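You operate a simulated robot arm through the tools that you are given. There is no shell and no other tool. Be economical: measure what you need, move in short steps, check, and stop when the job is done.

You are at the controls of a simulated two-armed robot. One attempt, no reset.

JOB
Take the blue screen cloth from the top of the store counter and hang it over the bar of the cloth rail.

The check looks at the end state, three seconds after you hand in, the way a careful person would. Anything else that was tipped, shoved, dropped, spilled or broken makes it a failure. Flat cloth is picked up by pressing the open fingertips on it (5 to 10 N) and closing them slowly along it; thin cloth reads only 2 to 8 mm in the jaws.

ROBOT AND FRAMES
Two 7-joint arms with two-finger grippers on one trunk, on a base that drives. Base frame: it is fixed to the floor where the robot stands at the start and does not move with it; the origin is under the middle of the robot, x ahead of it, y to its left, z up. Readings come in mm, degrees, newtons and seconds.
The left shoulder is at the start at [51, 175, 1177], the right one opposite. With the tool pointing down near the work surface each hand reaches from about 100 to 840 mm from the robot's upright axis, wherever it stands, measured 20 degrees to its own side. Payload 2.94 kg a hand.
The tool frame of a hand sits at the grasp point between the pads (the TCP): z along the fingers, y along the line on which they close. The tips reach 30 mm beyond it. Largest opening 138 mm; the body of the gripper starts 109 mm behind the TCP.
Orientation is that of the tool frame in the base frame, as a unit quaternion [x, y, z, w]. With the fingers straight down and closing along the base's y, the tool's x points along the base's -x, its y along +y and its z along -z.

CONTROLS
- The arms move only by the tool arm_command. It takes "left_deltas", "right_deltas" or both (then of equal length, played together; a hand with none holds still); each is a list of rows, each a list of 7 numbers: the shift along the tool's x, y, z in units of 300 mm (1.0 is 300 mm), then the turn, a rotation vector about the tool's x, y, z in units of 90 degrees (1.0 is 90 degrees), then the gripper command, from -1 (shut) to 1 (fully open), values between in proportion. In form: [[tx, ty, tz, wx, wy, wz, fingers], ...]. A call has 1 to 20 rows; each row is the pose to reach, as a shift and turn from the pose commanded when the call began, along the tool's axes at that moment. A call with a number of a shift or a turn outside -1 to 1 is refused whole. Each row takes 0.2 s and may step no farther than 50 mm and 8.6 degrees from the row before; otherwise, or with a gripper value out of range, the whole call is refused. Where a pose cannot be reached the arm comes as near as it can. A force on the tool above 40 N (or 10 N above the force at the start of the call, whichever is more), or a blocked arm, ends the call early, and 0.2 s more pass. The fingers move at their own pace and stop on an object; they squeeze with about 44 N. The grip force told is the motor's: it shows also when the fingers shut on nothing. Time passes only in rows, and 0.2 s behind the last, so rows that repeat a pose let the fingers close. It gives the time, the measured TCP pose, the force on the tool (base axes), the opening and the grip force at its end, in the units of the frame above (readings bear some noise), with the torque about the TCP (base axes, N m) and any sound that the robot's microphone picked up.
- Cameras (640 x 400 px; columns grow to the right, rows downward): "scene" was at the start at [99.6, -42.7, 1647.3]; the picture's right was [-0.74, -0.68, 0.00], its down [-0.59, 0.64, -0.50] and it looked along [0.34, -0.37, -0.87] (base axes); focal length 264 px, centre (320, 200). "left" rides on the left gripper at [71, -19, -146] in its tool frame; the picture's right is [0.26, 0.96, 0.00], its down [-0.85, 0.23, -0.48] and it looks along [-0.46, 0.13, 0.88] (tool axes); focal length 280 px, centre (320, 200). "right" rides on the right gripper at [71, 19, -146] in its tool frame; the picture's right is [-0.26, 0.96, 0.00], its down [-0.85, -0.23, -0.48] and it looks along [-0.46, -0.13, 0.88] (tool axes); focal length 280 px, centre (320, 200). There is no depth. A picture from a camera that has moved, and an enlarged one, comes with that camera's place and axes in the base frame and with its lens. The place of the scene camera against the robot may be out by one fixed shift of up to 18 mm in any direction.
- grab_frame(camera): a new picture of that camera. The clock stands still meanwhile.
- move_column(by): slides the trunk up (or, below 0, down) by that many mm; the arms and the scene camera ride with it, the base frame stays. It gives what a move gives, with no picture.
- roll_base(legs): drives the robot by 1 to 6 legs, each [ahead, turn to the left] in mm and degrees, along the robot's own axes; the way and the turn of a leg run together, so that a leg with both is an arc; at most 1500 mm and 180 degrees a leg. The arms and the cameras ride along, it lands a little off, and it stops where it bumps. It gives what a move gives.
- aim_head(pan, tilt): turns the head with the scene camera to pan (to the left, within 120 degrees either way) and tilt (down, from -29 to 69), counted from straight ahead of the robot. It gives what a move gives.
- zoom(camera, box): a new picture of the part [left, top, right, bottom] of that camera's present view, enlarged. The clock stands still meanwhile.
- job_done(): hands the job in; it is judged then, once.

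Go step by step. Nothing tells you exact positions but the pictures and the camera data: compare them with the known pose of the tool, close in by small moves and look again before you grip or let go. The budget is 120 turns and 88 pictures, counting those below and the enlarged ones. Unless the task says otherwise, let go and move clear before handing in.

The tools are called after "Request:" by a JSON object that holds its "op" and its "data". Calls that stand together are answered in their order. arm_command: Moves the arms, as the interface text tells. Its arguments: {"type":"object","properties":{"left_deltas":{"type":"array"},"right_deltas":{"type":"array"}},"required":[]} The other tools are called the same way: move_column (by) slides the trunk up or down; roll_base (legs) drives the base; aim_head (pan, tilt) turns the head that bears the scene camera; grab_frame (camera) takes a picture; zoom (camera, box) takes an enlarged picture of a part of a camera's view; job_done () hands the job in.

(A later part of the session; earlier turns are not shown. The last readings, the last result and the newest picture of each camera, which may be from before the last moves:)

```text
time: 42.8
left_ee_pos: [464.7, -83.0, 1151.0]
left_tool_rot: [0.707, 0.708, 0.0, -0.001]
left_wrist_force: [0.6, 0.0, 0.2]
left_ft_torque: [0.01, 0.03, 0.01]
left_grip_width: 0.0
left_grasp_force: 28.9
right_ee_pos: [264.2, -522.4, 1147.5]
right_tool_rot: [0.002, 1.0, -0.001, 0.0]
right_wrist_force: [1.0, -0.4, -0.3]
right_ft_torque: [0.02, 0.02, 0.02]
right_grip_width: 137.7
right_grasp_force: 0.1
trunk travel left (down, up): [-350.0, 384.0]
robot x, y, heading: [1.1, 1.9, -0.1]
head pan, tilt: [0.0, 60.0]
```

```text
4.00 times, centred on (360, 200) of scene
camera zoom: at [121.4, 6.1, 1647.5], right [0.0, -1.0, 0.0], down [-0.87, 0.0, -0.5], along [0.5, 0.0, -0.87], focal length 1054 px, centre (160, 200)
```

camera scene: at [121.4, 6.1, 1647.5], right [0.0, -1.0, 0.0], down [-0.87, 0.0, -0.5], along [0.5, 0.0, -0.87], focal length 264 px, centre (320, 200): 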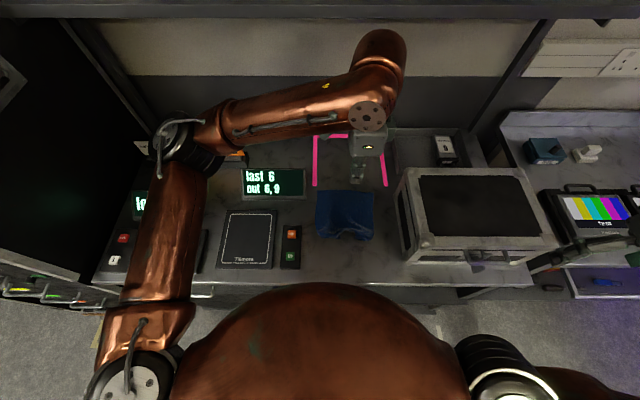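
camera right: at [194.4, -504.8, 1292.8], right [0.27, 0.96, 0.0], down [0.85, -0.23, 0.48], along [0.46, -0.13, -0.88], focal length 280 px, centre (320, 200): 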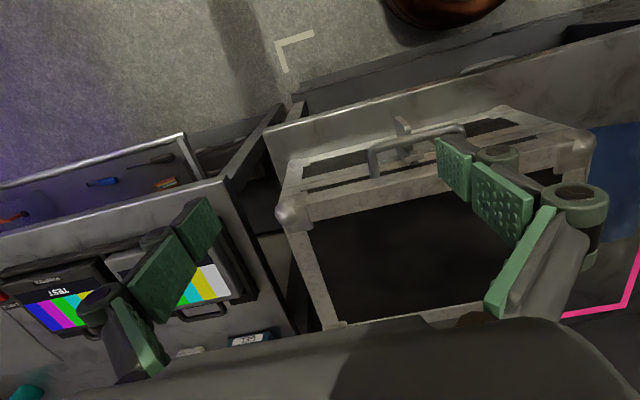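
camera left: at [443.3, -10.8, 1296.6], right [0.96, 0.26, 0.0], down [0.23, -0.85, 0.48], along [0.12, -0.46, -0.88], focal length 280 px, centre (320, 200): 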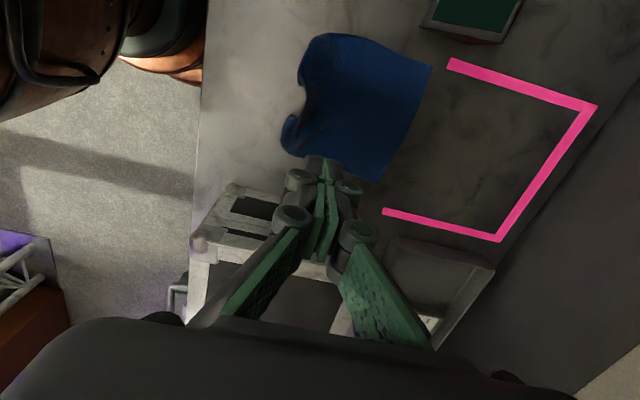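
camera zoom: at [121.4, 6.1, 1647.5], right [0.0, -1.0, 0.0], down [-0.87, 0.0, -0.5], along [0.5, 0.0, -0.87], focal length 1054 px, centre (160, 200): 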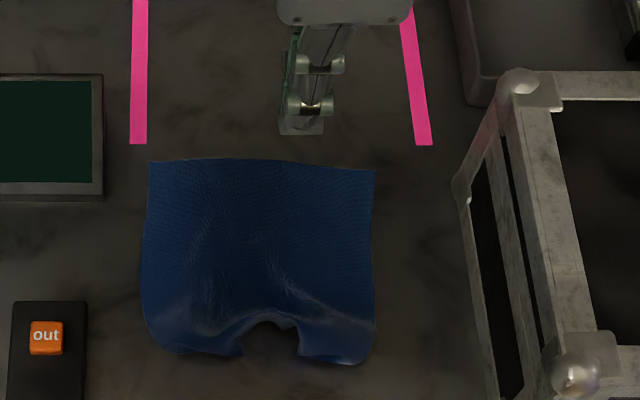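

The far edge is still flat and clean at x about 605, so I go for a ridge parallel to it. I move there with a 62 mm opening and hover to check.

Request:
{"op": "arm_command", "data": {"left_deltas": [[0, 0, 0.1, 0, 0, 0, -0.5], [0, 0, 0.22, 0, 0, 0, -0.1], [0, 0, 0.34, 0, 0, 0, -0.1], [0, 0, 0.46, 0, 0, 0, -0.1], [0, 0.1, 0.55, 0, 0, 0, -0.1], [0, 0.2, 0.64, 0, 0, 0, -0.1], [0, 0.31, 0.72, 0, 0, 0, -0.1], [0, 0.31, 0.82, 0, 0, 0, -0.1], [0, 0.31, 0.82, 0, 0, 0, -0.1]]}}

Request:
{"op": "grab_frame", "data": {"camera": "left"}}

```text
time: 44.8
left_ee_pos: [555.0, -81.5, 906.5]
left_tool_rot: [0.707, 0.707, 0.0, 0.0]
left_wrist_force: [0.1, 0.1, -0.4]
left_ft_torque: [-0.02, 0.01, -0.01]
left_grip_width: 62.0
left_grasp_force: 0.1
right_ee_pos: [265.5, -522.1, 1148.8]
right_tool_rot: [0.002, 1.0, 0.0, 0.001]
right_wrist_force: [0.1, -0.4, -0.2]
right_ft_torque: [-0.02, -0.01, 0.01]
right_grip_width: 138.2
right_grasp_force: 0.2
trunk travel left (down, up): [-350.0, 384.0]
robot x, y, heading: [0.0, 3.4, -0.0]
head pan, tilt: [0.0, 60.0]
```

```text
52 pictures are left
camera left: at [534.5, -10.3, 1050.5], right [0.97, 0.26, 0.0], down [0.23, -0.85, 0.48], along [0.12, -0.46, -0.88], focal length 280 px, centre (320, 200)
```

left: 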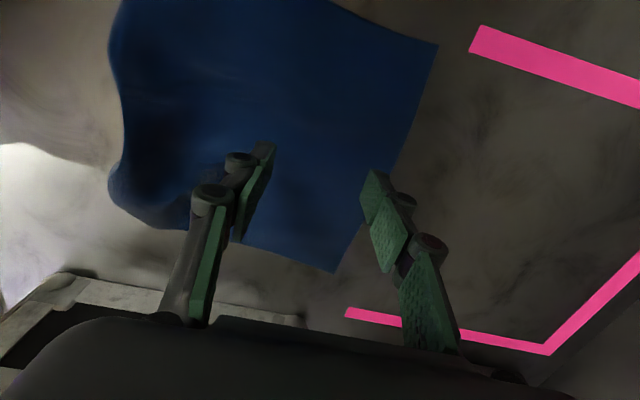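

The edge is at x about 599 there. I shift the hand 10 mm back so both tips are on cloth, and lower to just above contact, then press.

Request:
{"op": "arm_command", "data": {"left_deltas": [[0, -0.033, 0.02, 0, 0, 0, -0.1], [0, -0.033, 0.04, 0, 0, 0, -0.1], [0, -0.033, 0.06, 0, 0, 0, -0.1], [0, -0.033, 0.07, 0, 0, 0, -0.1], [0, -0.033, 0.078, 0, 0, 0, -0.1], [0, -0.033, 0.085, 0, 0, 0, -0.1], [0, -0.033, 0.085, 0, 0, 0, -0.1], [0, -0.033, 0.085, 0, 0, 0, -0.1]]}}

```text
time: 46.6
left_ee_pos: [545.2, -83.4, 879.5]
left_tool_rot: [0.707, 0.707, -0.001, 0.0]
left_wrist_force: [0.4, -0.3, 3.5]
left_ft_torque: [0.0, 0.04, -0.04]
left_grip_width: 62.4
left_grasp_force: 0.0
right_ee_pos: [265.6, -521.8, 1147.3]
right_tool_rot: [0.002, 1.0, -0.001, 0.0]
right_wrist_force: [-0.4, -0.2, -0.7]
right_ft_torque: [0.0, -0.06, 0.02]
right_grip_width: 138.0
right_grasp_force: 0.1
trunk travel left (down, up): [-350.0, 384.0]
robot x, y, heading: [3.1, 0.9, 0.1]
head pan, tilt: [0.0, 60.0]
```

Light contact, 3.5 N. I press about 1 mm more and close part way, checking the force.

Request:
{"op": "arm_command", "data": {"left_deltas": [[0, 0, 0.003, 0, 0, 0, -0.1], [0, 0, 0.003, 0, 0, 0, -0.1], [0, 0, 0.003, 0, 0, 0, -0.14], [0, 0, 0.003, 0, 0, 0, -0.18], [0, 0, 0.003, 0, 0, 0, -0.22], [0, 0, 0.003, 0, 0, 0, -0.26], [0, 0, 0.003, 0, 0, 0, -0.3]]}}

Request:
{"op": "grab_frame", "data": {"camera": "left"}}

```text
time: 48.2
left_ee_pos: [545.2, -83.6, 879.9]
left_tool_rot: [0.707, 0.707, 0.001, 0.001]
left_wrist_force: [-0.6, -0.9, 15.8]
left_ft_torque: [0.0, 0.09, 0.05]
left_grip_width: 49.7
left_grasp_force: 0.4
right_ee_pos: [264.7, -522.1, 1149.0]
right_tool_rot: [0.002, 1.0, 0.0, 0.001]
right_wrist_force: [0.0, -0.1, 0.2]
right_ft_torque: [-0.01, 0.02, 0.01]
right_grip_width: 138.1
right_grasp_force: 0.1
trunk travel left (down, up): [-350.0, 384.0]
robot x, y, heading: [2.0, -2.5, -0.0]
head pan, tilt: [0.0, 60.0]
```

```text
51 pictures are left
camera left: at [524.2, -11.4, 1025.6], right [0.97, 0.26, 0.0], down [0.23, -0.85, 0.48], along [0.13, -0.46, -0.88], focal length 280 px, centre (320, 200)
```

left: 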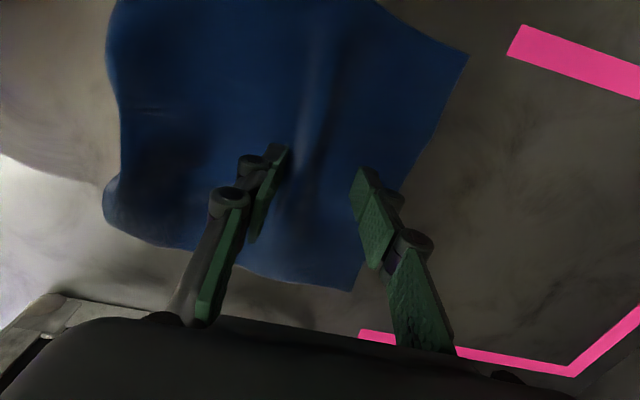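

A ridge is forming between the fingers. I ease the pressure slightly and go on closing.

Request:
{"op": "arm_command", "data": {"left_deltas": [[0, 0, -0.002, 0, 0, 0, -0.34], [0, 0, -0.002, 0, 0, 0, -0.38], [0, 0, -0.002, 0, 0, 0, -0.42], [0, 0, -0.002, 0, 0, 0, -0.46], [0, 0, -0.002, 0, 0, 0, -0.5], [0, 0, -0.002, 0, 0, 0, -0.54], [0, 0, -0.002, 0, 0, 0, -0.58], [0, 0, -0.002, 0, 0, 0, -0.62]]}}

Request:
{"op": "grab_frame", "data": {"camera": "left"}}

```text
time: 50.0
left_ee_pos: [544.7, -83.4, 881.3]
left_tool_rot: [0.707, 0.707, 0.0, 0.0]
left_wrist_force: [-1.3, 0.7, 20.6]
left_ft_torque: [0.02, 0.18, -0.03]
left_grip_width: 25.8
left_grasp_force: 0.0
right_ee_pos: [264.6, -522.0, 1148.2]
right_tool_rot: [0.002, 1.0, -0.001, 0.0]
right_wrist_force: [-0.4, 0.6, 0.7]
right_ft_torque: [0.02, -0.01, 0.01]
right_grip_width: 138.0
right_grasp_force: 0.0
trunk travel left (down, up): [-350.0, 384.0]
robot x, y, heading: [4.0, 3.1, -0.0]
head pan, tilt: [0.0, 60.0]
```

```text
50 pictures are left
camera left: at [523.9, -11.2, 1025.6], right [0.96, 0.26, 0.0], down [0.23, -0.85, 0.48], along [0.13, -0.46, -0.88], focal length 280 px, centre (320, 200)
```

left: 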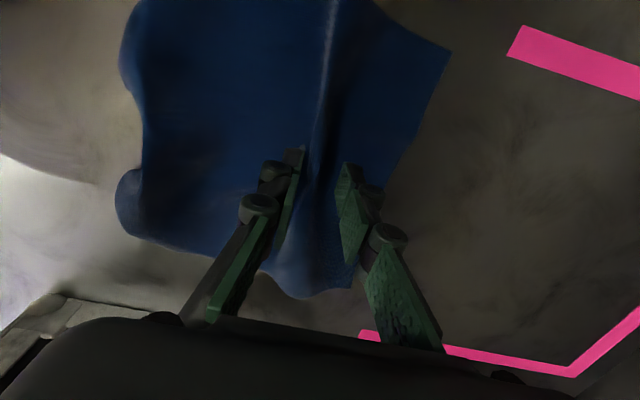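

The ridge is good and tall. I ease a little more and close fully, holding a while.

Request:
{"op": "arm_command", "data": {"left_deltas": [[0, 0, -0.003, 0, 0, 0, -0.66], [0, 0, -0.003, 0, 0, 0, -0.7], [0, 0, -0.003, 0, 0, 0, -0.74], [0, 0, -0.003, 0, 0, 0, -0.78], [0, 0, -0.003, 0, 0, 0, -0.82], [0, 0, -0.003, 0, 0, 0, -0.87], [0, 0, -0.003, 0, 0, 0, -0.92], [0, 0, -0.003, 0, 0, 0, -1], [0, 0, -0.003, 0, 0, 0, -1], [0, 0, -0.003, 0, 0, 0, -1], [0, 0, -0.003, 0, 0, 0, -1]]}}

Request:
{"op": "grab_frame", "data": {"camera": "left"}}

```text
time: 52.4
left_ee_pos: [545.5, -83.3, 880.1]
left_tool_rot: [0.707, 0.707, -0.001, 0.0]
left_wrist_force: [-0.3, 0.4, -0.9]
left_ft_torque: [0.01, -0.01, -0.01]
left_grip_width: 8.0
left_grasp_force: 37.8
right_ee_pos: [265.2, -522.6, 1148.7]
right_tool_rot: [0.002, 1.0, 0.0, 0.001]
right_wrist_force: [0.0, -0.9, -0.5]
right_ft_torque: [0.01, -0.03, -0.01]
right_grip_width: 138.0
right_grasp_force: 0.0
trunk travel left (down, up): [-350.0, 384.0]
robot x, y, heading: [-0.3, 0.2, 0.1]
head pan, tilt: [0.0, 60.0]
```

```text
49 pictures are left
camera left: at [524.9, -11.5, 1025.6], right [0.96, 0.26, 0.0], down [0.23, -0.85, 0.48], along [0.12, -0.46, -0.88], focal length 280 px, centre (320, 200)
```

left: 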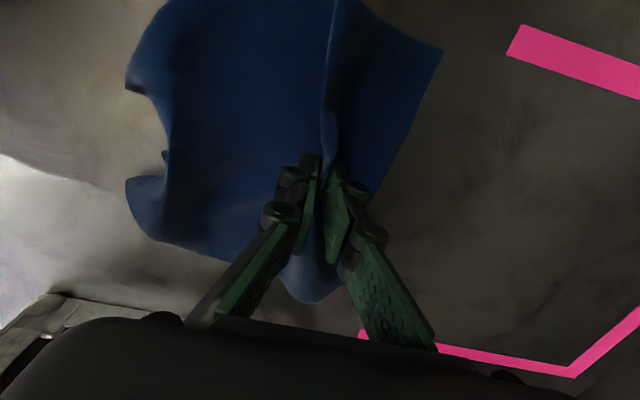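

Again 8 mm held. This time I lift very slowly and check the width.

Request:
{"op": "arm_command", "data": {"left_deltas": [[0, 0, -0.003, 0, 0, 0, -1], [0, 0, -0.01, 0, 0, 0, -1], [0, 0, -0.02, 0, 0, 0, -1], [0, 0, -0.03, 0, 0, 0, -1], [0, 0, -0.045, 0, 0, 0, -1], [0, 0, -0.06, 0, 0, 0, -1], [0, 0, -0.08, 0, 0, 0, -1], [0, 0, -0.1, 0, 0, 0, -1], [0, 0, -0.12, 0, 0, 0, -1], [0, 0, -0.14, 0, 0, 0, -1], [0, 0, -0.16, 0, 0, 0, -1]]}}

Request:
{"op": "grab_frame", "data": {"camera": "left"}}

```text
time: 54.8
left_ee_pos: [546.8, -84.1, 929.3]
left_tool_rot: [0.706, 0.708, -0.001, 0.001]
left_wrist_force: [1.4, -0.1, -2.6]
left_ft_torque: [0.03, 0.1, 0.01]
left_grip_width: 8.3
left_grasp_force: 42.8
right_ee_pos: [265.4, -523.0, 1148.2]
right_tool_rot: [0.001, 1.0, -0.002, 0.0]
right_wrist_force: [0.7, -0.2, 0.6]
right_ft_torque: [-0.03, 0.0, -0.04]
right_grip_width: 138.0
right_grasp_force: 0.1
trunk travel left (down, up): [-350.0, 384.0]
robot x, y, heading: [-2.0, 0.6, -0.2]
head pan, tilt: [0.0, 60.0]
```

```text
48 pictures are left
camera left: at [525.0, -11.6, 1073.7], right [0.96, 0.26, 0.0], down [0.23, -0.85, 0.48], along [0.12, -0.46, -0.88], focal length 280 px, centre (320, 200)
```

left: 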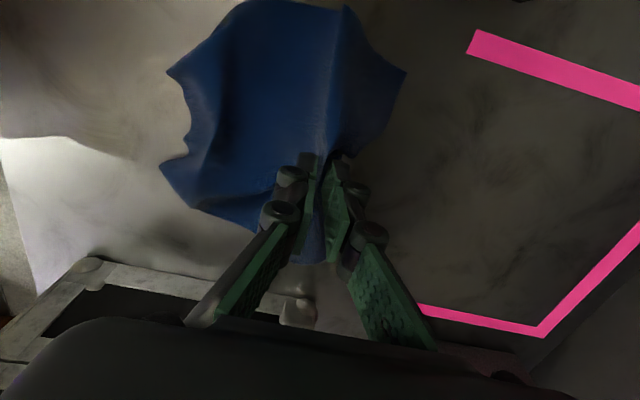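

It holds. I lift on, then draw back a little from the shelf.

Request:
{"op": "arm_command", "data": {"left_deltas": [[0, 0, -0.05, 0, 0, 0, -1], [0, 0, -0.1, 0, 0, 0, -1], [0, 0, -0.15, 0, 0, 0, -1], [0, 0, -0.2, 0, 0, 0, -1], [0, 0, -0.25, 0, 0, 0, -1], [0, 0, -0.3, 0, 0, 0, -1], [0, 0, -0.36, 0, 0, 0, -1], [0, -0.03, -0.42, 0, 0, 0, -1], [0, -0.07, -0.48, 0, 0, 0, -1], [0, -0.12, -0.54, 0, 0, 0, -1], [0, -0.17, -0.6, 0, 0, 0, -1], [0, -0.22, -0.67, 0, 0, 0, -1], [0, -0.27, -0.75, 0, 0, 0, -1]]}}

Request:
{"op": "grab_frame", "data": {"camera": "left"}}

Request:
{"op": "grab_frame", "data": {"camera": "scene"}}

```text
time: 57.6
left_ee_pos: [463.7, -80.0, 1155.0]
left_tool_rot: [0.707, 0.708, 0.001, -0.001]
left_wrist_force: [-0.1, 0.1, -0.8]
left_ft_torque: [0.0, -0.04, 0.03]
left_grip_width: 0.0
left_grasp_force: 28.3
right_ee_pos: [264.8, -522.4, 1148.7]
right_tool_rot: [0.001, 1.0, -0.002, 0.001]
right_wrist_force: [0.2, -0.6, -0.6]
right_ft_torque: [-0.02, 0.0, -0.03]
right_grip_width: 137.9
right_grasp_force: 0.1
trunk travel left (down, up): [-350.0, 384.0]
robot x, y, heading: [-3.5, 2.8, -0.1]
head pan, tilt: [0.0, 60.0]
```

```text
47 pictures are left
camera left: at [443.7, -9.4, 1299.5], right [0.97, 0.26, 0.0], down [0.23, -0.85, 0.48], along [0.12, -0.46, -0.88], focal length 280 px, centre (320, 200)
```

left: 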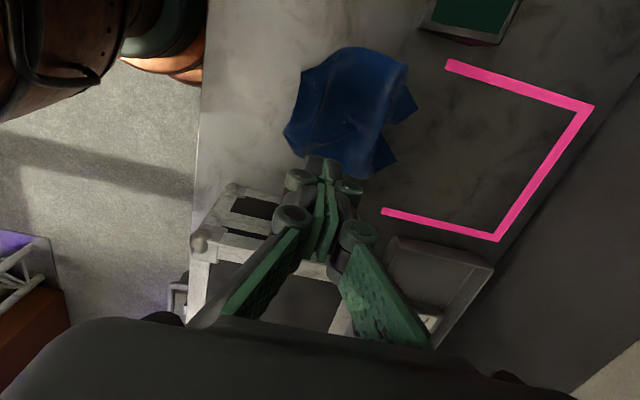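

```text
46 pictures are left
camera scene: at [120.2, 6.1, 1647.6], right [0.0, -1.0, 0.0], down [-0.87, 0.0, -0.5], along [0.5, 0.0, -0.87], focal length 264 px, centre (320, 200)
```

scene: 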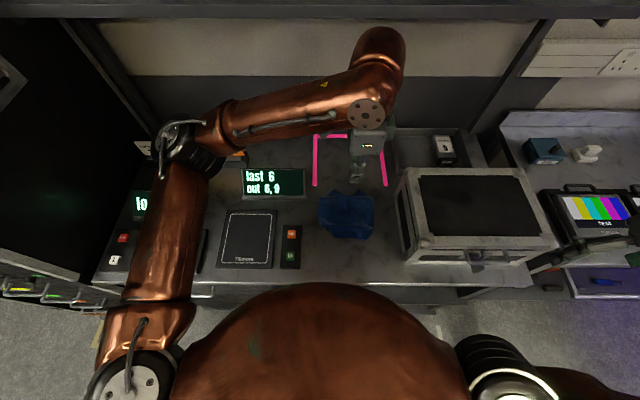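

It slipped again in the faster lift. I look at how the cloth lies now.

Request:
{"op": "zoom", "data": {"camera": "scene", "box": [280, 160, 440, 260]}}

Request:
{"op": "zoom", "data": {"camera": "left", "box": [240, 30, 480, 180]}}

```text
4.00 times, centred on (360, 210) of scene
camera zoom: at [120.2, 6.1, 1647.6], right [0.0, -1.0, 0.0], down [-0.87, 0.0, -0.5], along [0.5, 0.0, -0.87], focal length 1054 px, centre (160, 160)
```

zoom: 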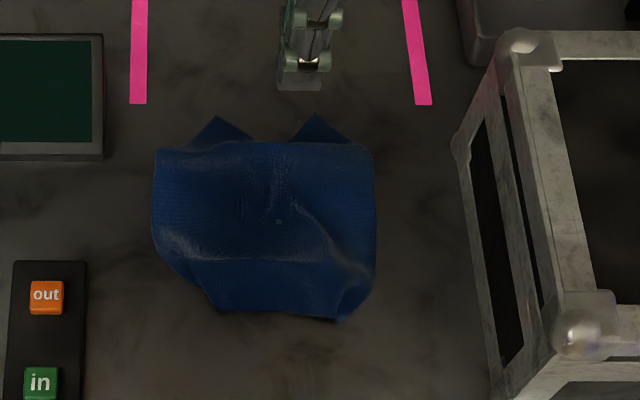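

```text
2.67 times, centred on (360, 105) of left
camera zoom: at [443.7, -9.4, 1299.5], right [0.97, 0.26, 0.0], down [0.23, -0.85, 0.48], along [0.12, -0.46, -0.88], focal length 748 px, centre (213, 453)
```

zoom: 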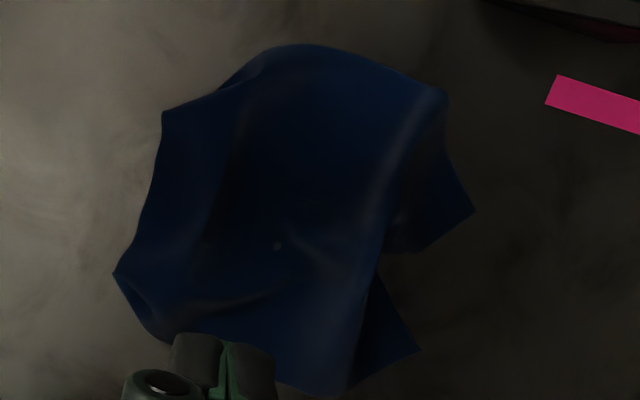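

The cloth now lies bunched over x 425–567, y 10 to -180, with the ends tucked under. I'll open fully, straddle it along x and sweep it all together for a deep grip; then it hangs as two tails that suit the bar once the hand is turned. First hover to check.

Request:
{"op": "arm_command", "data": {"left_deltas": [[0, 0.03, 0.1, 0, 0, 0, 0.2], [0, 0.06, 0.22, 0, 0, 0, 0.6], [-0.01, 0.108, 0.34, 0, 0, 0, 1], [-0.01, 0.108, 0.46, 0, 0, 0, 1], [-0.01, 0.108, 0.58, 0, 0, 0, 1], [-0.01, 0.108, 0.7, 0, 0, 0, 1], [-0.01, 0.108, 0.8, 0, 0, 0, 1], [-0.01, 0.108, 0.833, 0, 0, 0, 1], [-0.01, 0.108, 0.833, 0, 0, 0, 1]]}}

Request:
{"op": "grab_frame", "data": {"camera": "left"}}

```text
time: 59.6
left_ee_pos: [497.6, -86.0, 902.2]
left_tool_rot: [0.707, 0.707, -0.001, -0.001]
left_wrist_force: [0.5, 0.2, -0.5]
left_ft_torque: [0.01, 0.0, -0.01]
left_grip_width: 138.1
left_grasp_force: 0.1
right_ee_pos: [265.9, -523.0, 1148.3]
right_tool_rot: [0.001, 1.0, -0.001, 0.0]
right_wrist_force: [0.8, -0.9, 0.3]
right_ft_torque: [-0.01, -0.03, -0.02]
right_grip_width: 137.9
right_grasp_force: 0.1
trunk travel left (down, up): [-350.0, 384.0]
robot x, y, heading: [2.8, -1.6, -0.2]
head pan, tilt: [0.0, 60.0]
```

```text
43 pictures are left
camera left: at [477.1, -13.5, 1047.1], right [0.96, 0.26, 0.0], down [0.23, -0.85, 0.48], along [0.12, -0.46, -0.88], focal length 280 px, centre (320, 200)
```

left: 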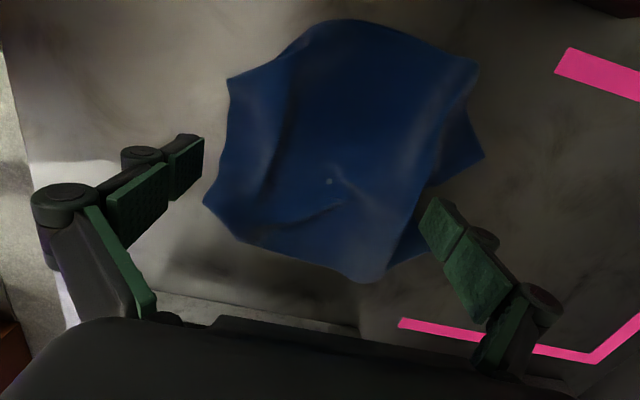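

The fingers straddle the cloth nicely. I lower to light contact.

Request:
{"op": "arm_command", "data": {"left_deltas": [[0, 0, 0.02, 0, 0, 0, 1], [0, 0, 0.04, 0, 0, 0, 1], [0, 0, 0.06, 0, 0, 0, 1], [0, 0, 0.07, 0, 0, 0, 1], [0, 0, 0.077, 0, 0, 0, 1], [0, 0, 0.082, 0, 0, 0, 1], [0, 0, 0.082, 0, 0, 0, 1]]}}

```text
time: 61.2
left_ee_pos: [496.5, -86.9, 879.2]
left_tool_rot: [0.707, 0.707, 0.0, 0.0]
left_wrist_force: [-0.7, 0.1, 0.1]
left_ft_torque: [-0.01, 0.03, -0.01]
left_grip_width: 138.2
left_grasp_force: 0.0
right_ee_pos: [264.6, -522.6, 1149.0]
right_tool_rot: [0.002, 1.0, 0.0, -0.001]
right_wrist_force: [-0.7, -0.4, -0.4]
right_ft_torque: [0.02, -0.02, 0.02]
right_grip_width: 137.8
right_grasp_force: 0.0
trunk travel left (down, up): [-350.0, 384.0]
robot x, y, heading: [-0.7, 1.7, -0.2]
head pan, tilt: [0.0, 60.0]
```

Just at the surface. I press about 1.5 mm and close slowly half-way.

Request:
{"op": "arm_command", "data": {"left_deltas": [[0, 0, 0.003, 0, 0, 0, 1], [0, 0, 0.005, 0, 0, 0, 1], [0, 0, 0.005, 0, 0, 0, 0.93], [0, 0, 0.005, 0, 0, 0, 0.86], [0, 0, 0.005, 0, 0, 0, 0.79], [0, 0, 0.005, 0, 0, 0, 0.72], [0, 0, 0.005, 0, 0, 0, 0.65], [0, 0, 0.005, 0, 0, 0, 0.58], [0, 0, 0.005, 0, 0, 0, 0.5], [0, 0, 0.005, 0, 0, 0, 0.42], [0, 0, 0.005, 0, 0, 0, 0.34], [0, 0, 0.005, 0, 0, 0, 0.26], [0, 0, 0.005, 0, 0, 0, 0.18], [0, 0, 0.005, 0, 0, 0, 0.1], [0, 0, 0.005, 0, 0, 0, 0.0]]}}

Request:
{"op": "grab_frame", "data": {"camera": "left"}}

```text
time: 64.4
left_ee_pos: [496.8, -86.2, 878.4]
left_tool_rot: [0.707, 0.707, 0.0, 0.002]
left_wrist_force: [0.1, -1.3, 24.5]
left_ft_torque: [0.06, 0.09, 0.0]
left_grip_width: 67.2
left_grasp_force: 6.0
right_ee_pos: [263.3, -521.9, 1147.8]
right_tool_rot: [0.002, 1.0, -0.001, 0.001]
right_wrist_force: [0.4, 0.0, 0.3]
right_ft_torque: [0.01, -0.02, 0.01]
right_grip_width: 138.1
right_grasp_force: 0.1
trunk travel left (down, up): [-350.0, 384.0]
robot x, y, heading: [2.8, 0.4, -0.1]
head pan, tilt: [0.0, 60.0]
```

```text
42 pictures are left
camera left: at [476.1, -14.2, 1024.1], right [0.97, 0.26, 0.0], down [0.23, -0.85, 0.48], along [0.13, -0.46, -0.88], focal length 280 px, centre (320, 200)
```

left: 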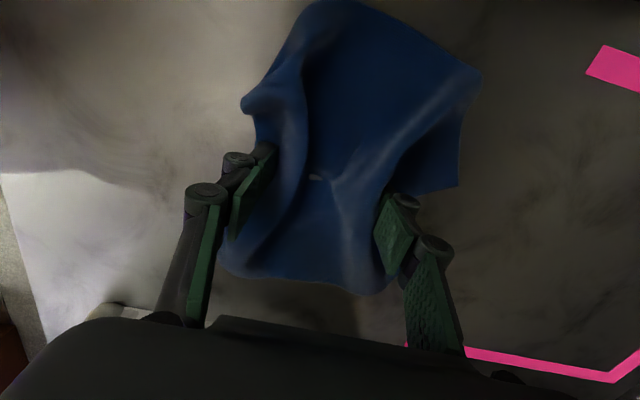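

The cloth is heaping up between the fingers. I ease slightly and close the rest slowly.

Request:
{"op": "arm_command", "data": {"left_deltas": [[0, 0, -0.004, 0, 0, 0, -0.06], [0, 0, -0.004, 0, 0, 0, -0.12], [0, 0, -0.004, 0, 0, 0, -0.18], [0, 0, -0.004, 0, 0, 0, -0.24], [0, 0, -0.004, 0, 0, 0, -0.3], [0, 0, -0.004, 0, 0, 0, -0.36], [0, 0, -0.004, 0, 0, 0, -0.42], [0, 0, -0.004, 0, 0, 0, -0.48], [0, 0, -0.004, 0, 0, 0, -0.54], [0, 0, -0.004, 0, 0, 0, -0.6], [0, 0, -0.004, 0, 0, 0, -0.66], [0, 0, -0.004, 0, 0, 0, -0.74], [0, 0, -0.004, 0, 0, 0, -0.82], [0, 0, -0.004, 0, 0, 0, -0.9], [0, 0, -0.004, 0, 0, 0, -1], [0, 0, -0.004, 0, 0, 0, -1], [0, 0, -0.004, 0, 0, 0, -1], [0, 0, -0.004, 0, 0, 0, -1]]}}

Request:
{"op": "grab_frame", "data": {"camera": "left"}}

```text
time: 68.2
left_ee_pos: [496.5, -85.4, 880.4]
left_tool_rot: [0.707, 0.707, 0.001, 0.001]
left_wrist_force: [0.6, 0.4, 21.9]
left_ft_torque: [0.04, -0.13, -0.01]
left_grip_width: 5.1
left_grasp_force: 33.1
right_ee_pos: [263.9, -523.2, 1147.2]
right_tool_rot: [0.002, 1.0, 0.0, 0.001]
right_wrist_force: [-0.1, -0.2, 0.3]
right_ft_torque: [0.01, 0.02, -0.03]
right_grip_width: 138.0
right_grasp_force: 0.1
trunk travel left (down, up): [-350.0, 384.0]
robot x, y, heading: [2.4, -4.0, -0.3]
head pan, tilt: [0.0, 60.0]
```

```text
41 pictures are left
camera left: at [475.7, -13.6, 1024.7], right [0.96, 0.26, 0.0], down [0.23, -0.85, 0.48], along [0.13, -0.46, -0.88], focal length 280 px, centre (320, 200)
```

left: 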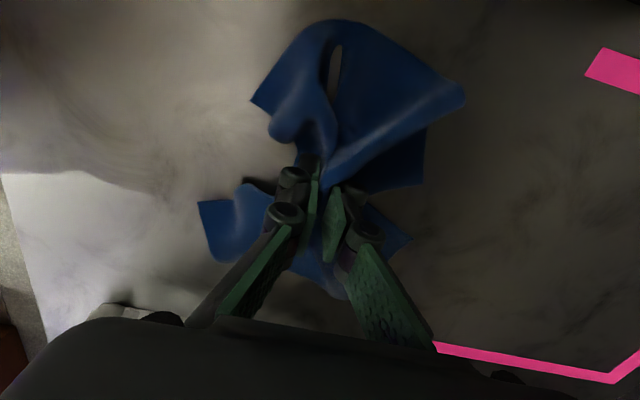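

The cloth is gathered with 5 mm in the jaws. I lift gently.

Request:
{"op": "arm_command", "data": {"left_deltas": [[0, 0, -0.01, 0, 0, 0, -1], [0, 0, -0.02, 0, 0, 0, -1], [0, 0, -0.03, 0, 0, 0, -1], [0, 0, -0.04, 0, 0, 0, -1], [0, 0, -0.055, 0, 0, 0, -1], [0, 0, -0.07, 0, 0, 0, -1], [0, 0, -0.09, 0, 0, 0, -1], [0, 0, -0.11, 0, 0, 0, -1], [0, 0, -0.13, 0, 0, 0, -1], [0, 0, -0.15, 0, 0, 0, -1], [0, 0, -0.17, 0, 0, 0, -1], [0, 0, -0.19, 0, 0, 0, -1], [0, 0, -0.21, 0, 0, 0, -1]]}}

Request:
{"op": "grab_frame", "data": {"camera": "left"}}

```text
time: 71.0
left_ee_pos: [496.1, -85.9, 941.8]
left_tool_rot: [0.708, 0.707, 0.001, 0.0]
left_wrist_force: [0.0, -0.7, 0.0]
left_ft_torque: [0.04, -0.01, 0.0]
left_grip_width: 6.4
left_grasp_force: 40.8
right_ee_pos: [265.5, -523.3, 1147.6]
right_tool_rot: [0.002, 1.0, -0.001, 0.001]
right_wrist_force: [0.4, 1.0, 0.0]
right_ft_torque: [0.01, 0.04, 0.06]
right_grip_width: 138.1
right_grasp_force: 0.0
trunk travel left (down, up): [-350.0, 384.0]
robot x, y, heading: [2.1, -2.2, -0.2]
head pan, tilt: [0.0, 60.0]
```

```text
40 pictures are left
camera left: at [476.3, -14.2, 1087.3], right [0.96, 0.26, 0.0], down [0.23, -0.85, 0.48], along [0.12, -0.46, -0.88], focal length 280 px, centre (320, 200)
```

left: 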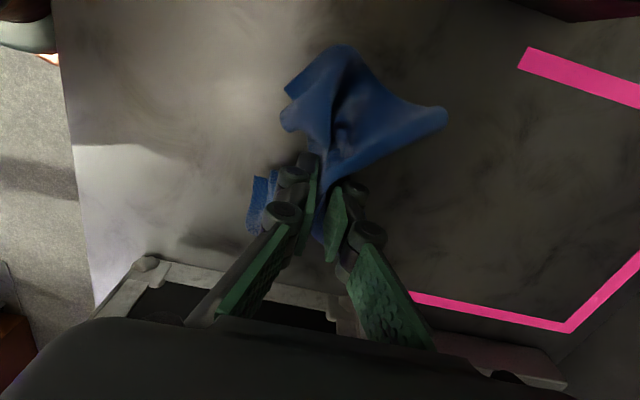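

The whole cloth is rising with the hand (6.4 mm held). I continue the slow lift.

Request:
{"op": "arm_command", "data": {"left_deltas": [[0, 0, -0.02, 0, 0, 0, -1], [0, 0, -0.05, 0, 0, 0, -1], [0, 0, -0.08, 0, 0, 0, -1], [0, 0, -0.11, 0, 0, 0, -1], [0, 0, -0.14, 0, 0, 0, -1], [0, 0, -0.17, 0, 0, 0, -1], [0, 0, -0.2, 0, 0, 0, -1], [0, 0, -0.23, 0, 0, 0, -1], [0, 0, -0.26, 0, 0, 0, -1], [0, 0, -0.29, 0, 0, 0, -1], [0, 0, -0.32, 0, 0, 0, -1], [0, 0, -0.35, 0, 0, 0, -1], [0, 0, -0.38, 0, 0, 0, -1], [0, 0, -0.41, 0, 0, 0, -1], [0, 0, -0.44, 0, 0, 0, -1], [0, 0, -0.47, 0, 0, 0, -1], [0, 0, -0.5, 0, 0, 0, -1], [0, 0, -0.53, 0, 0, 0, -1], [0, 0, -0.56, 0, 0, 0, -1]]}}

Request:
{"op": "grab_frame", "data": {"camera": "left"}}

Request:
{"op": "grab_frame", "data": {"camera": "scene"}}

```text
time: 75.0
left_ee_pos: [496.5, -86.4, 1110.3]
left_tool_rot: [0.707, 0.707, -0.001, -0.001]
left_wrist_force: [0.7, 0.2, 7.4]
left_ft_torque: [0.08, -0.04, -0.01]
left_grip_width: 1.3
left_grasp_force: 29.4
right_ee_pos: [263.6, -523.1, 1147.9]
right_tool_rot: [0.001, 1.0, 0.0, 0.0]
right_wrist_force: [-0.3, -0.1, 0.2]
right_ft_torque: [-0.02, 0.01, -0.02]
right_grip_width: 138.0
right_grasp_force: 0.1
trunk travel left (down, up): [-350.0, 384.0]
robot x, y, heading: [-1.9, -0.4, 0.2]
head pan, tilt: [0.0, 60.0]
```

```text
39 pictures are left
camera left: at [476.7, -14.6, 1255.2], right [0.97, 0.26, 0.0], down [0.23, -0.85, 0.47], along [0.12, -0.46, -0.88], focal length 280 px, centre (320, 200)
```

left: 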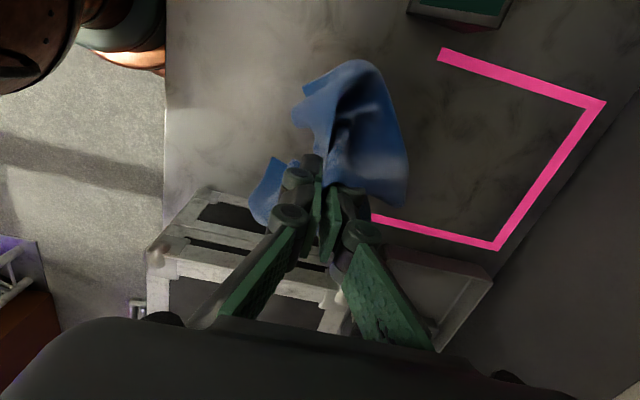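

```text
38 pictures are left
camera scene: at [121.1, 5.9, 1647.5], right [0.0, -1.0, 0.0], down [-0.87, 0.0, -0.5], along [0.5, 0.0, -0.87], focal length 264 px, centre (320, 200)
```

scene: 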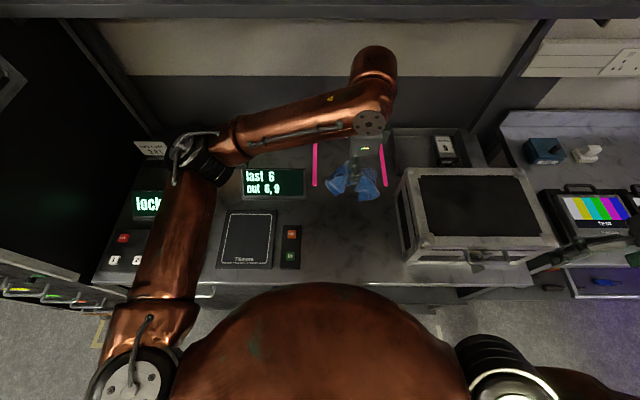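

The cloth is in the hand and clear of the counter, but the jaws read 1.3 mm. I hold still for a moment and check whether it creeps.

Request:
{"op": "arm_command", "data": {"left_deltas": [[0, 0, 0, 0, 0, 0, -1], [0, 0, 0, 0, 0, 0, -1], [0, 0, 0, 0, 0, 0, -1], [0, 0, 0, 0, 0, 0, -1], [0, 0, 0, 0, 0, 0, -1]]}}

Request:
{"op": "zoom", "data": {"camera": "left", "box": [200, 40, 440, 190]}}

Request:
{"op": "zoom", "data": {"camera": "scene", "box": [280, 120, 440, 220]}}

```text
time: 76.2
left_ee_pos: [496.2, -86.2, 1110.3]
left_tool_rot: [0.708, 0.707, -0.001, 0.001]
left_wrist_force: [-0.7, 1.0, 1.4]
left_ft_torque: [-0.02, -0.06, 0.03]
left_grip_width: 5.9
left_grasp_force: 30.9
right_ee_pos: [265.0, -522.6, 1148.1]
right_tool_rot: [0.002, 1.0, -0.001, 0.0]
right_wrist_force: [-0.7, 0.4, 0.3]
right_ft_torque: [-0.01, 0.01, -0.01]
right_grip_width: 138.2
right_grasp_force: 0.1
trunk travel left (down, up): [-350.0, 384.0]
robot x, y, heading: [1.4, -1.6, 0.1]
head pan, tilt: [0.0, 60.0]
```

```text
2.67 times, centred on (320, 115) of left
camera zoom: at [476.8, -14.5, 1255.1], right [0.96, 0.26, 0.0], down [0.23, -0.85, 0.48], along [0.12, -0.46, -0.88], focal length 748 px, centre (320, 427)
```

zoom: 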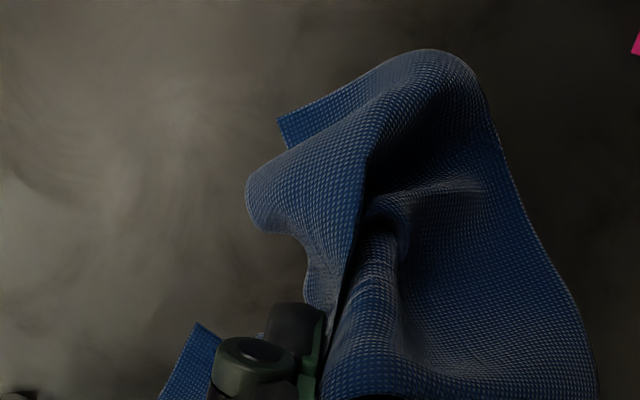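

```text
4.00 times, centred on (360, 170) of scene
camera zoom: at [121.2, 6.1, 1647.5], right [0.0, -1.0, 0.0], down [-0.87, 0.0, -0.5], along [0.5, 0.0, -0.87], focal length 1054 px, centre (160, 320)
```

zoom: 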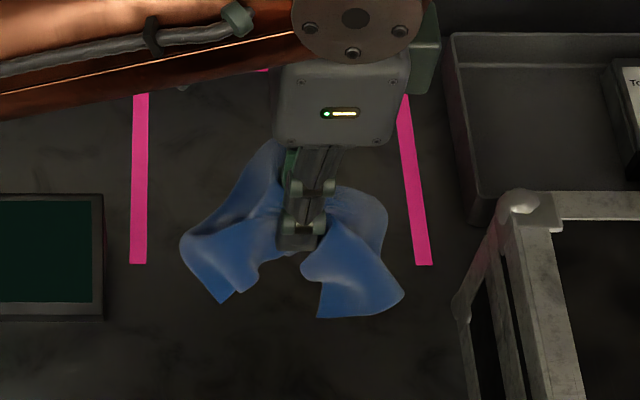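

The cloth hangs from the jaws in two tails along ±y, just as wanted; turning the robot 90° right will put the tails across the bar. I back off first and check the hold.

Request:
{"op": "roll_base", "data": {"legs": [[-250, 0]]}}

Request:
{"op": "grab_frame", "data": {"camera": "scene"}}

```text
time: 78.0
left_ee_pos: [243.1, -85.4, 1109.8]
left_tool_rot: [0.705, 0.709, 0.0, -0.001]
left_wrist_force: [1.8, 0.2, 0.0]
left_ft_torque: [-0.03, 0.03, 0.01]
left_grip_width: 6.3
left_grasp_force: 42.0
right_ee_pos: [13.0, -521.6, 1147.5]
right_tool_rot: [0.002, 1.0, -0.001, 0.001]
right_wrist_force: [-0.4, -0.1, -0.2]
right_ft_torque: [0.0, -0.08, -0.03]
right_grip_width: 137.8
right_grasp_force: 0.1
trunk travel left (down, up): [-350.0, 384.0]
robot x, y, heading: [-254.6, -2.6, 0.2]
head pan, tilt: [0.0, 60.0]
```

```text
35 pictures are left
camera scene: at [-133.4, 5.9, 1647.6], right [0.0, -1.0, 0.0], down [-0.87, 0.0, -0.5], along [0.5, 0.0, -0.87], focal length 264 px, centre (320, 200)
```

scene: 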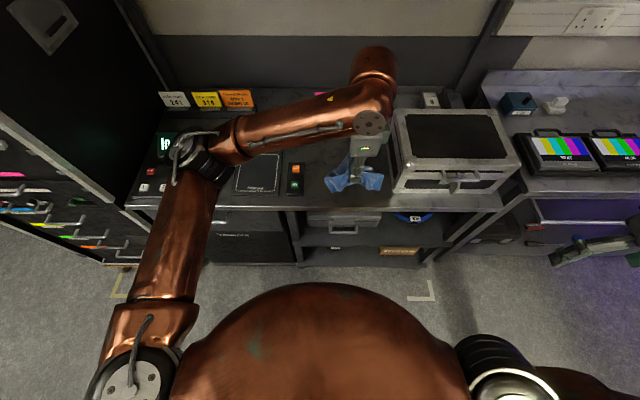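

The hold is firm. I turn right 90° in place, with the scene clear around the arms.

Request:
{"op": "roll_base", "data": {"legs": [[0, -45], [0, -45]]}}

Request:
{"op": "aim_head", "data": {"pan": 10, "tilt": 40}}

Request:
{"op": "grab_frame", "data": {"camera": "scene"}}

```text
time: 82.5
left_ee_pos: [-345.7, -496.6, 1109.5]
left_tool_rot: [1.0, -0.007, 0.0, 0.0]
left_wrist_force: [-1.4, -3.1, 3.8]
left_ft_torque: [-0.08, -0.05, -0.05]
left_grip_width: 0.4
left_grasp_force: 23.8
right_ee_pos: [-779.3, -259.8, 1147.8]
right_tool_rot: [0.713, 0.701, -0.002, 0.001]
right_wrist_force: [-0.2, -1.0, 0.0]
right_ft_torque: [0.0, -0.01, 0.0]
right_grip_width: 138.2
right_grasp_force: 0.1
trunk travel left (down, up): [-350.0, 384.0]
robot x, y, heading: [-254.3, -0.9, -90.7]
head pan, tilt: [0.0, 60.0]
```

```text
time: 83.4
left_ee_pos: [-344.2, -494.8, 1111.1]
left_tool_rot: [1.0, -0.006, 0.0, 0.0]
left_wrist_force: [-1.0, 2.3, -1.2]
left_ft_torque: [-0.02, 0.01, -0.03]
left_grip_width: 8.1
left_grasp_force: 35.1
right_ee_pos: [-779.3, -257.0, 1147.1]
right_tool_rot: [0.713, 0.701, -0.001, 0.0]
right_wrist_force: [0.4, 0.1, 0.1]
right_ft_torque: [-0.01, -0.06, -0.02]
right_grip_width: 138.2
right_grasp_force: 0.1
trunk travel left (down, up): [-350.0, 384.0]
robot x, y, heading: [-253.5, -2.3, -90.8]
head pan, tilt: [10.0, 40.0]
```

```text
34 pictures are left
camera scene: at [-233.7, -124.3, 1674.3], right [-0.99, -0.16, 0.0], down [-0.1, 0.64, -0.77], along [0.12, -0.76, -0.64], focal length 264 px, centre (320, 200)
```

scene: 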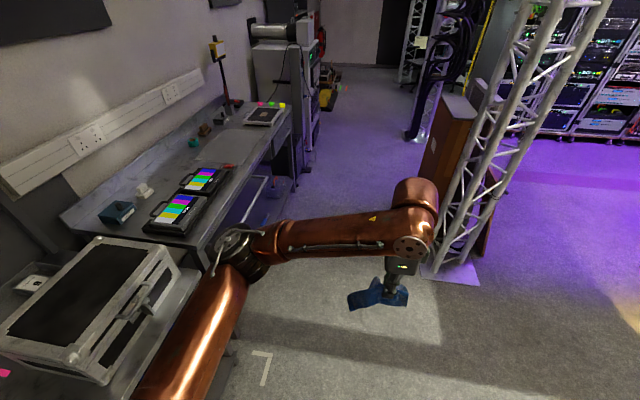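

Still held. I drive ahead 550 mm along the bench, in two legs.

Request:
{"op": "roll_base", "data": {"legs": [[275, 0], [275, 0]]}}

Request:
{"op": "aim_head", "data": {"pan": 35, "tilt": 55}}

Request:
{"op": "grab_frame", "data": {"camera": "scene"}}

```text
time: 86.9
left_ee_pos: [-351.5, -1051.6, 1110.1]
left_tool_rot: [1.0, -0.007, 0.001, -0.001]
left_wrist_force: [0.6, -0.9, -2.1]
left_ft_torque: [0.03, 0.0, 0.02]
left_grip_width: 1.6
left_grasp_force: 26.9
right_ee_pos: [-785.1, -813.8, 1147.4]
right_tool_rot: [0.713, 0.701, 0.0, 0.0]
right_wrist_force: [0.1, -0.7, -0.6]
right_ft_torque: [0.03, 0.03, 0.0]
right_grip_width: 138.0
right_grasp_force: 0.1
trunk travel left (down, up): [-350.0, 384.0]
robot x, y, heading: [-260.1, -553.3, -90.4]
head pan, tilt: [10.0, 40.0]
```

```text
time: 87.8
left_ee_pos: [-351.8, -1049.3, 1107.9]
left_tool_rot: [1.0, -0.007, 0.001, -0.001]
left_wrist_force: [-1.0, 0.4, 6.9]
left_ft_torque: [0.01, 0.08, 0.01]
left_grip_width: 0.1
left_grasp_force: 27.2
right_ee_pos: [-784.5, -812.7, 1146.9]
right_tool_rot: [0.713, 0.702, -0.002, 0.0]
right_wrist_force: [-0.3, 0.3, 0.2]
right_ft_torque: [0.0, 0.0, -0.04]
right_grip_width: 138.0
right_grasp_force: 0.0
trunk travel left (down, up): [-350.0, 384.0]
robot x, y, heading: [-260.5, -553.4, -90.6]
head pan, tilt: [35.0, 55.0]
```

```text
33 pictures are left
camera scene: at [-212.6, -654.1, 1653.6], right [-0.83, -0.56, 0.0], down [-0.46, 0.68, -0.57], along [0.32, -0.47, -0.82], focal length 264 px, centre (320, 200)
```

scene: 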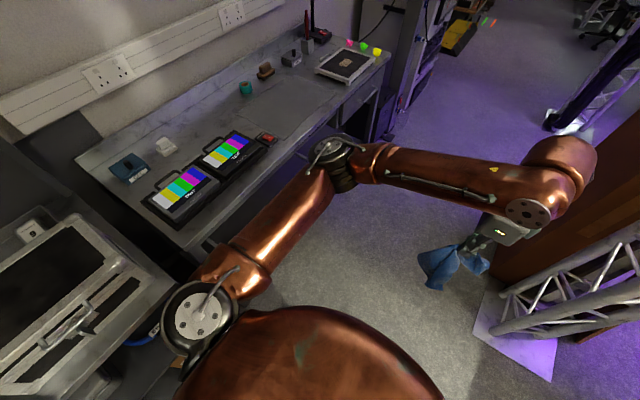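

The cloth is still in the jaws. Now I carry the left hand across toward the bar (x +614 mm), smoothly and in stages.

Request:
{"op": "arm_command", "data": {"left_deltas": [[0.03, -0.01, 0, 0, 0, 0, -1], [0.09, -0.03, 0, 0, 0, 0, -1], [0.17, -0.05, 0, 0, 0, 0, -1], [0.25, -0.07, 0, 0, 0, 0, -1], [0.33, -0.09, 0, 0, 0, 0, -1], [0.41, -0.11, 0, 0, 0, 0, -1], [0.49, -0.13, 0, 0, 0, 0, -1], [0.57, -0.15, 0, 0, 0, 0, -1], [0.65, -0.17, 0, 0, 0, 0, -1], [0.73, -0.19, 0, 0, 0, 0, -1], [0.81, -0.21, 0, 0, 0, 0, -1], [0.88, -0.23, 0, 0, 0, 0, -1], [0.93, -0.25, 0, 0, 0, 0, -1], [0.96, -0.26, 0, 0, 0, 0, -1]]}}

Request:
{"op": "grab_frame", "data": {"camera": "scene"}}

```text
time: 90.8
left_ee_pos: [-62.0, -973.6, 1109.8]
left_tool_rot: [1.0, -0.007, 0.0, -0.001]
left_wrist_force: [0.3, 0.5, 3.8]
left_ft_torque: [-0.23, 0.01, -0.04]
left_grip_width: 0.1
left_grasp_force: 24.2
right_ee_pos: [-784.3, -812.5, 1148.3]
right_tool_rot: [0.712, 0.702, -0.001, 0.0]
right_wrist_force: [0.0, -0.2, 0.4]
right_ft_torque: [-0.03, 0.0, 0.01]
right_grip_width: 137.9
right_grasp_force: 0.1
trunk travel left (down, up): [-350.0, 384.0]
robot x, y, heading: [-259.1, -554.4, -90.7]
head pan, tilt: [35.0, 55.0]
```

```text
32 pictures are left
camera scene: at [-212.1, -654.0, 1653.6], right [-0.83, -0.56, 0.0], down [-0.46, 0.68, -0.57], along [0.32, -0.47, -0.82], focal length 264 px, centre (320, 200)
```

scene: 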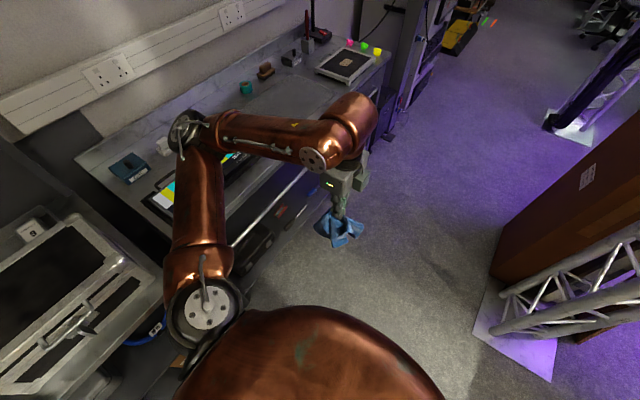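

The bar shows clearly ahead-left, along x about 265–275. I continue to x about 200 and look through the left camera.

Request:
{"op": "arm_command", "data": {"left_deltas": [[0.03, 0, 0, 0, 0, 0, -1], [0.09, 0.01, 0, 0, 0, 0, -1], [0.17, 0.02, 0, 0, 0, 0, -1], [0.25, 0.03, 0, 0, 0, 0, -1], [0.33, 0.04, 0, 0, 0, 0, -1], [0.41, 0.04, 0, 0, 0, 0, -1], [0.49, 0.04, 0, 0, 0, 0, -1], [0.57, 0.04, 0, 0, 0, 0, -1], [0.65, 0.04, 0, 0, 0, 0, -1], [0.73, 0.04, 0, 0, 0, 0, -1], [0.79, 0.04, 0, 0, 0, 0, -1], [0.83, 0.04, 0, 0, 0, 0, -1], [0.85, 0.04, 0, 0, 0, 0, -1], [0.85, 0.04, 0, 0, 0, 0, -1]]}}

Request:
{"op": "grab_frame", "data": {"camera": "left"}}

Request:
{"op": "grab_frame", "data": {"camera": "scene"}}

```text
time: 93.8
left_ee_pos: [193.1, -991.5, 1110.1]
left_tool_rot: [1.0, -0.008, 0.001, 0.0]
left_wrist_force: [0.0, 0.0, 1.5]
left_ft_torque: [0.32, -0.01, 0.0]
left_grip_width: 4.9
left_grasp_force: 42.0
right_ee_pos: [-784.9, -811.2, 1148.0]
right_tool_rot: [0.713, 0.702, -0.001, -0.001]
right_wrist_force: [-0.9, -0.4, 0.6]
right_ft_torque: [0.03, 0.01, 0.05]
right_grip_width: 137.7
right_grasp_force: 0.1
trunk travel left (down, up): [-350.0, 384.0]
robot x, y, heading: [-258.6, -555.7, -90.8]
head pan, tilt: [35.0, 55.0]
```

```text
31 pictures are left
camera left: at [263.5, -971.8, 1255.7], right [0.25, -0.97, 0.0], down [-0.85, -0.22, 0.47], along [-0.46, -0.12, -0.88], focal length 280 px, centre (320, 200)
```

left: 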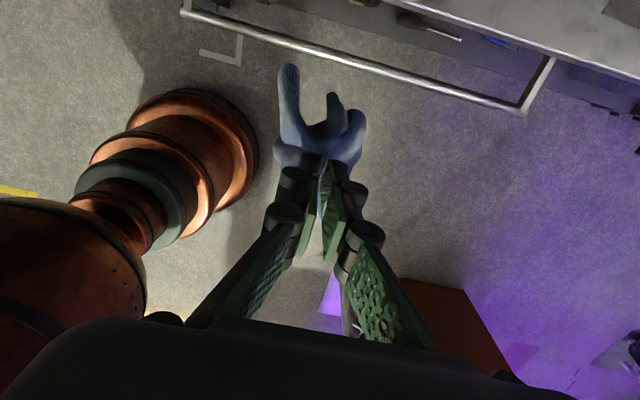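

```text
30 pictures are left
camera scene: at [-212.3, -653.9, 1653.6], right [-0.83, -0.56, 0.0], down [-0.46, 0.68, -0.57], along [0.32, -0.47, -0.82], focal length 264 px, centre (320, 200)
```

scene: 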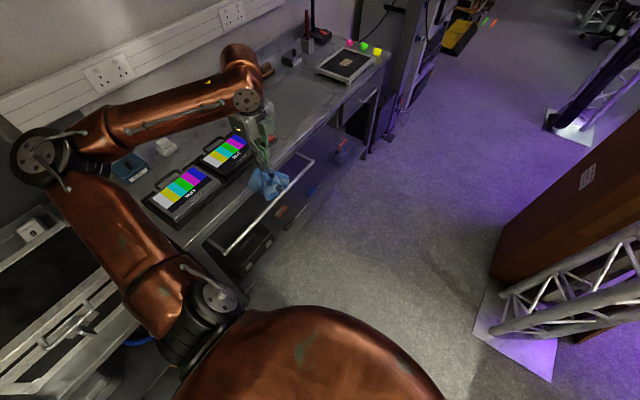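

The bar is now well fixed: x about 263, y from -775 to -1319, z about 777. I zoom on the hanging cloth before placing.

Request:
{"op": "zoom", "data": {"camera": "scene", "box": [200, 120, 360, 220]}}

Request:
{"op": "zoom", "data": {"camera": "left", "box": [240, 40, 480, 190]}}

```text
4.00 times, centred on (280, 170) of scene
camera zoom: at [-212.3, -653.9, 1653.6], right [-0.83, -0.56, 0.0], down [-0.46, 0.68, -0.57], along [0.32, -0.47, -0.82], focal length 1054 px, centre (480, 320)
```

zoom: 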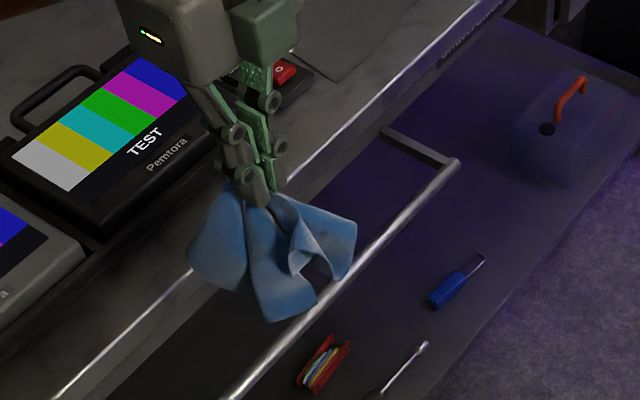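

```text
2.67 times, centred on (360, 115) of left
camera zoom: at [263.5, -971.8, 1255.7], right [0.25, -0.97, 0.0], down [-0.85, -0.22, 0.47], along [-0.46, -0.12, -0.88], focal length 748 px, centre (213, 427)
```

zoom: 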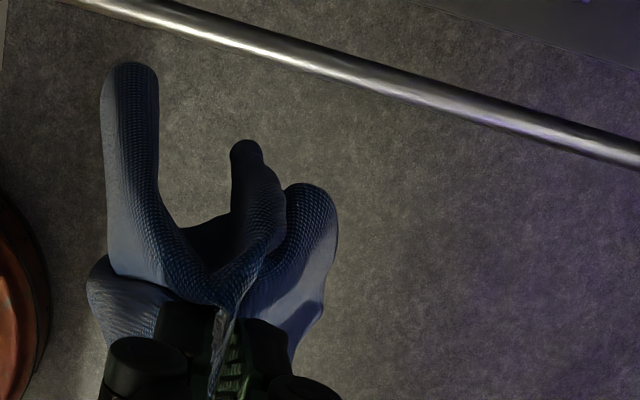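

It is plainly the cloth rail, and the cloth hangs as a skirt about 100 mm long. I plan to let it down just behind the bar (x about 285), draw the hand forward over the bar, then lower and release. First move over and half-way down.

Request:
{"op": "arm_command", "data": {"left_deltas": [[0.03, 0.01, 0, 0, 0, 0, -1], [0.09, 0.03, 0, 0, 0, 0, -1], [0.16, 0.06, 0, 0, 0, 0, -1], [0.23, 0.09, 0, 0, 0, 0, -1], [0.29, 0.12, 0.02, 0, 0, 0, -1], [0.31, 0.13, 0.08, 0, 0, 0, -1], [0.31, 0.13, 0.15, 0, 0, 0, -1], [0.31, 0.13, 0.22, 0, 0, 0, -1], [0.31, 0.13, 0.29, 0, 0, 0, -1], [0.31, 0.13, 0.36, 0, 0, 0, -1], [0.31, 0.13, 0.43, 0, 0, 0, -1], [0.31, 0.13, 0.5, 0, 0, 0, -1], [0.31, 0.13, 0.55, 0, 0, 0, -1], [0.31, 0.13, 0.58, 0, 0, 0, -1], [0.31, 0.13, 0.58, 0, 0, 0, -1]]}}

Request:
{"op": "grab_frame", "data": {"camera": "left"}}

Request:
{"op": "zoom", "data": {"camera": "scene", "box": [180, 100, 420, 250]}}

```text
time: 97.0
left_ee_pos: [284.8, -1031.6, 935.2]
left_tool_rot: [1.0, -0.007, 0.001, 0.0]
left_wrist_force: [0.4, 1.2, 0.8]
left_ft_torque: [-0.05, 0.02, -0.01]
left_grip_width: 6.9
left_grasp_force: 29.9
right_ee_pos: [-784.7, -813.5, 1148.4]
right_tool_rot: [0.713, 0.702, -0.001, 0.0]
right_wrist_force: [0.1, -0.5, -0.1]
right_ft_torque: [-0.03, -0.01, -0.02]
right_grip_width: 138.2
right_grasp_force: 0.1
trunk travel left (down, up): [-350.0, 384.0]
robot x, y, heading: [-259.5, -557.1, -90.8]
head pan, tilt: [35.0, 55.0]
```

```text
27 pictures are left
camera left: at [354.4, -1012.3, 1081.5], right [0.25, -0.97, 0.0], down [-0.85, -0.22, 0.47], along [-0.46, -0.12, -0.88], focal length 280 px, centre (320, 200)
```

left: 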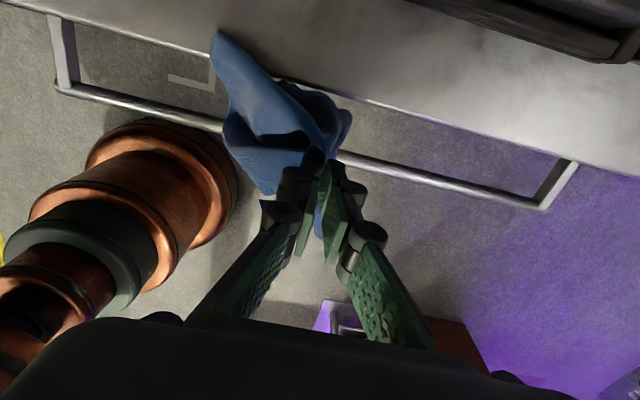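

```text
2.67 times, centred on (300, 175) of scene
camera zoom: at [-212.4, -653.8, 1653.6], right [-0.83, -0.56, 0.0], down [-0.46, 0.68, -0.57], along [0.32, -0.47, -0.82], focal length 703 px, centre (373, 267)
```

zoom: 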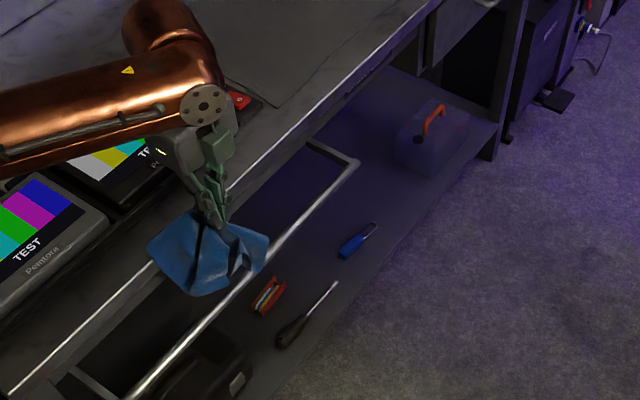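

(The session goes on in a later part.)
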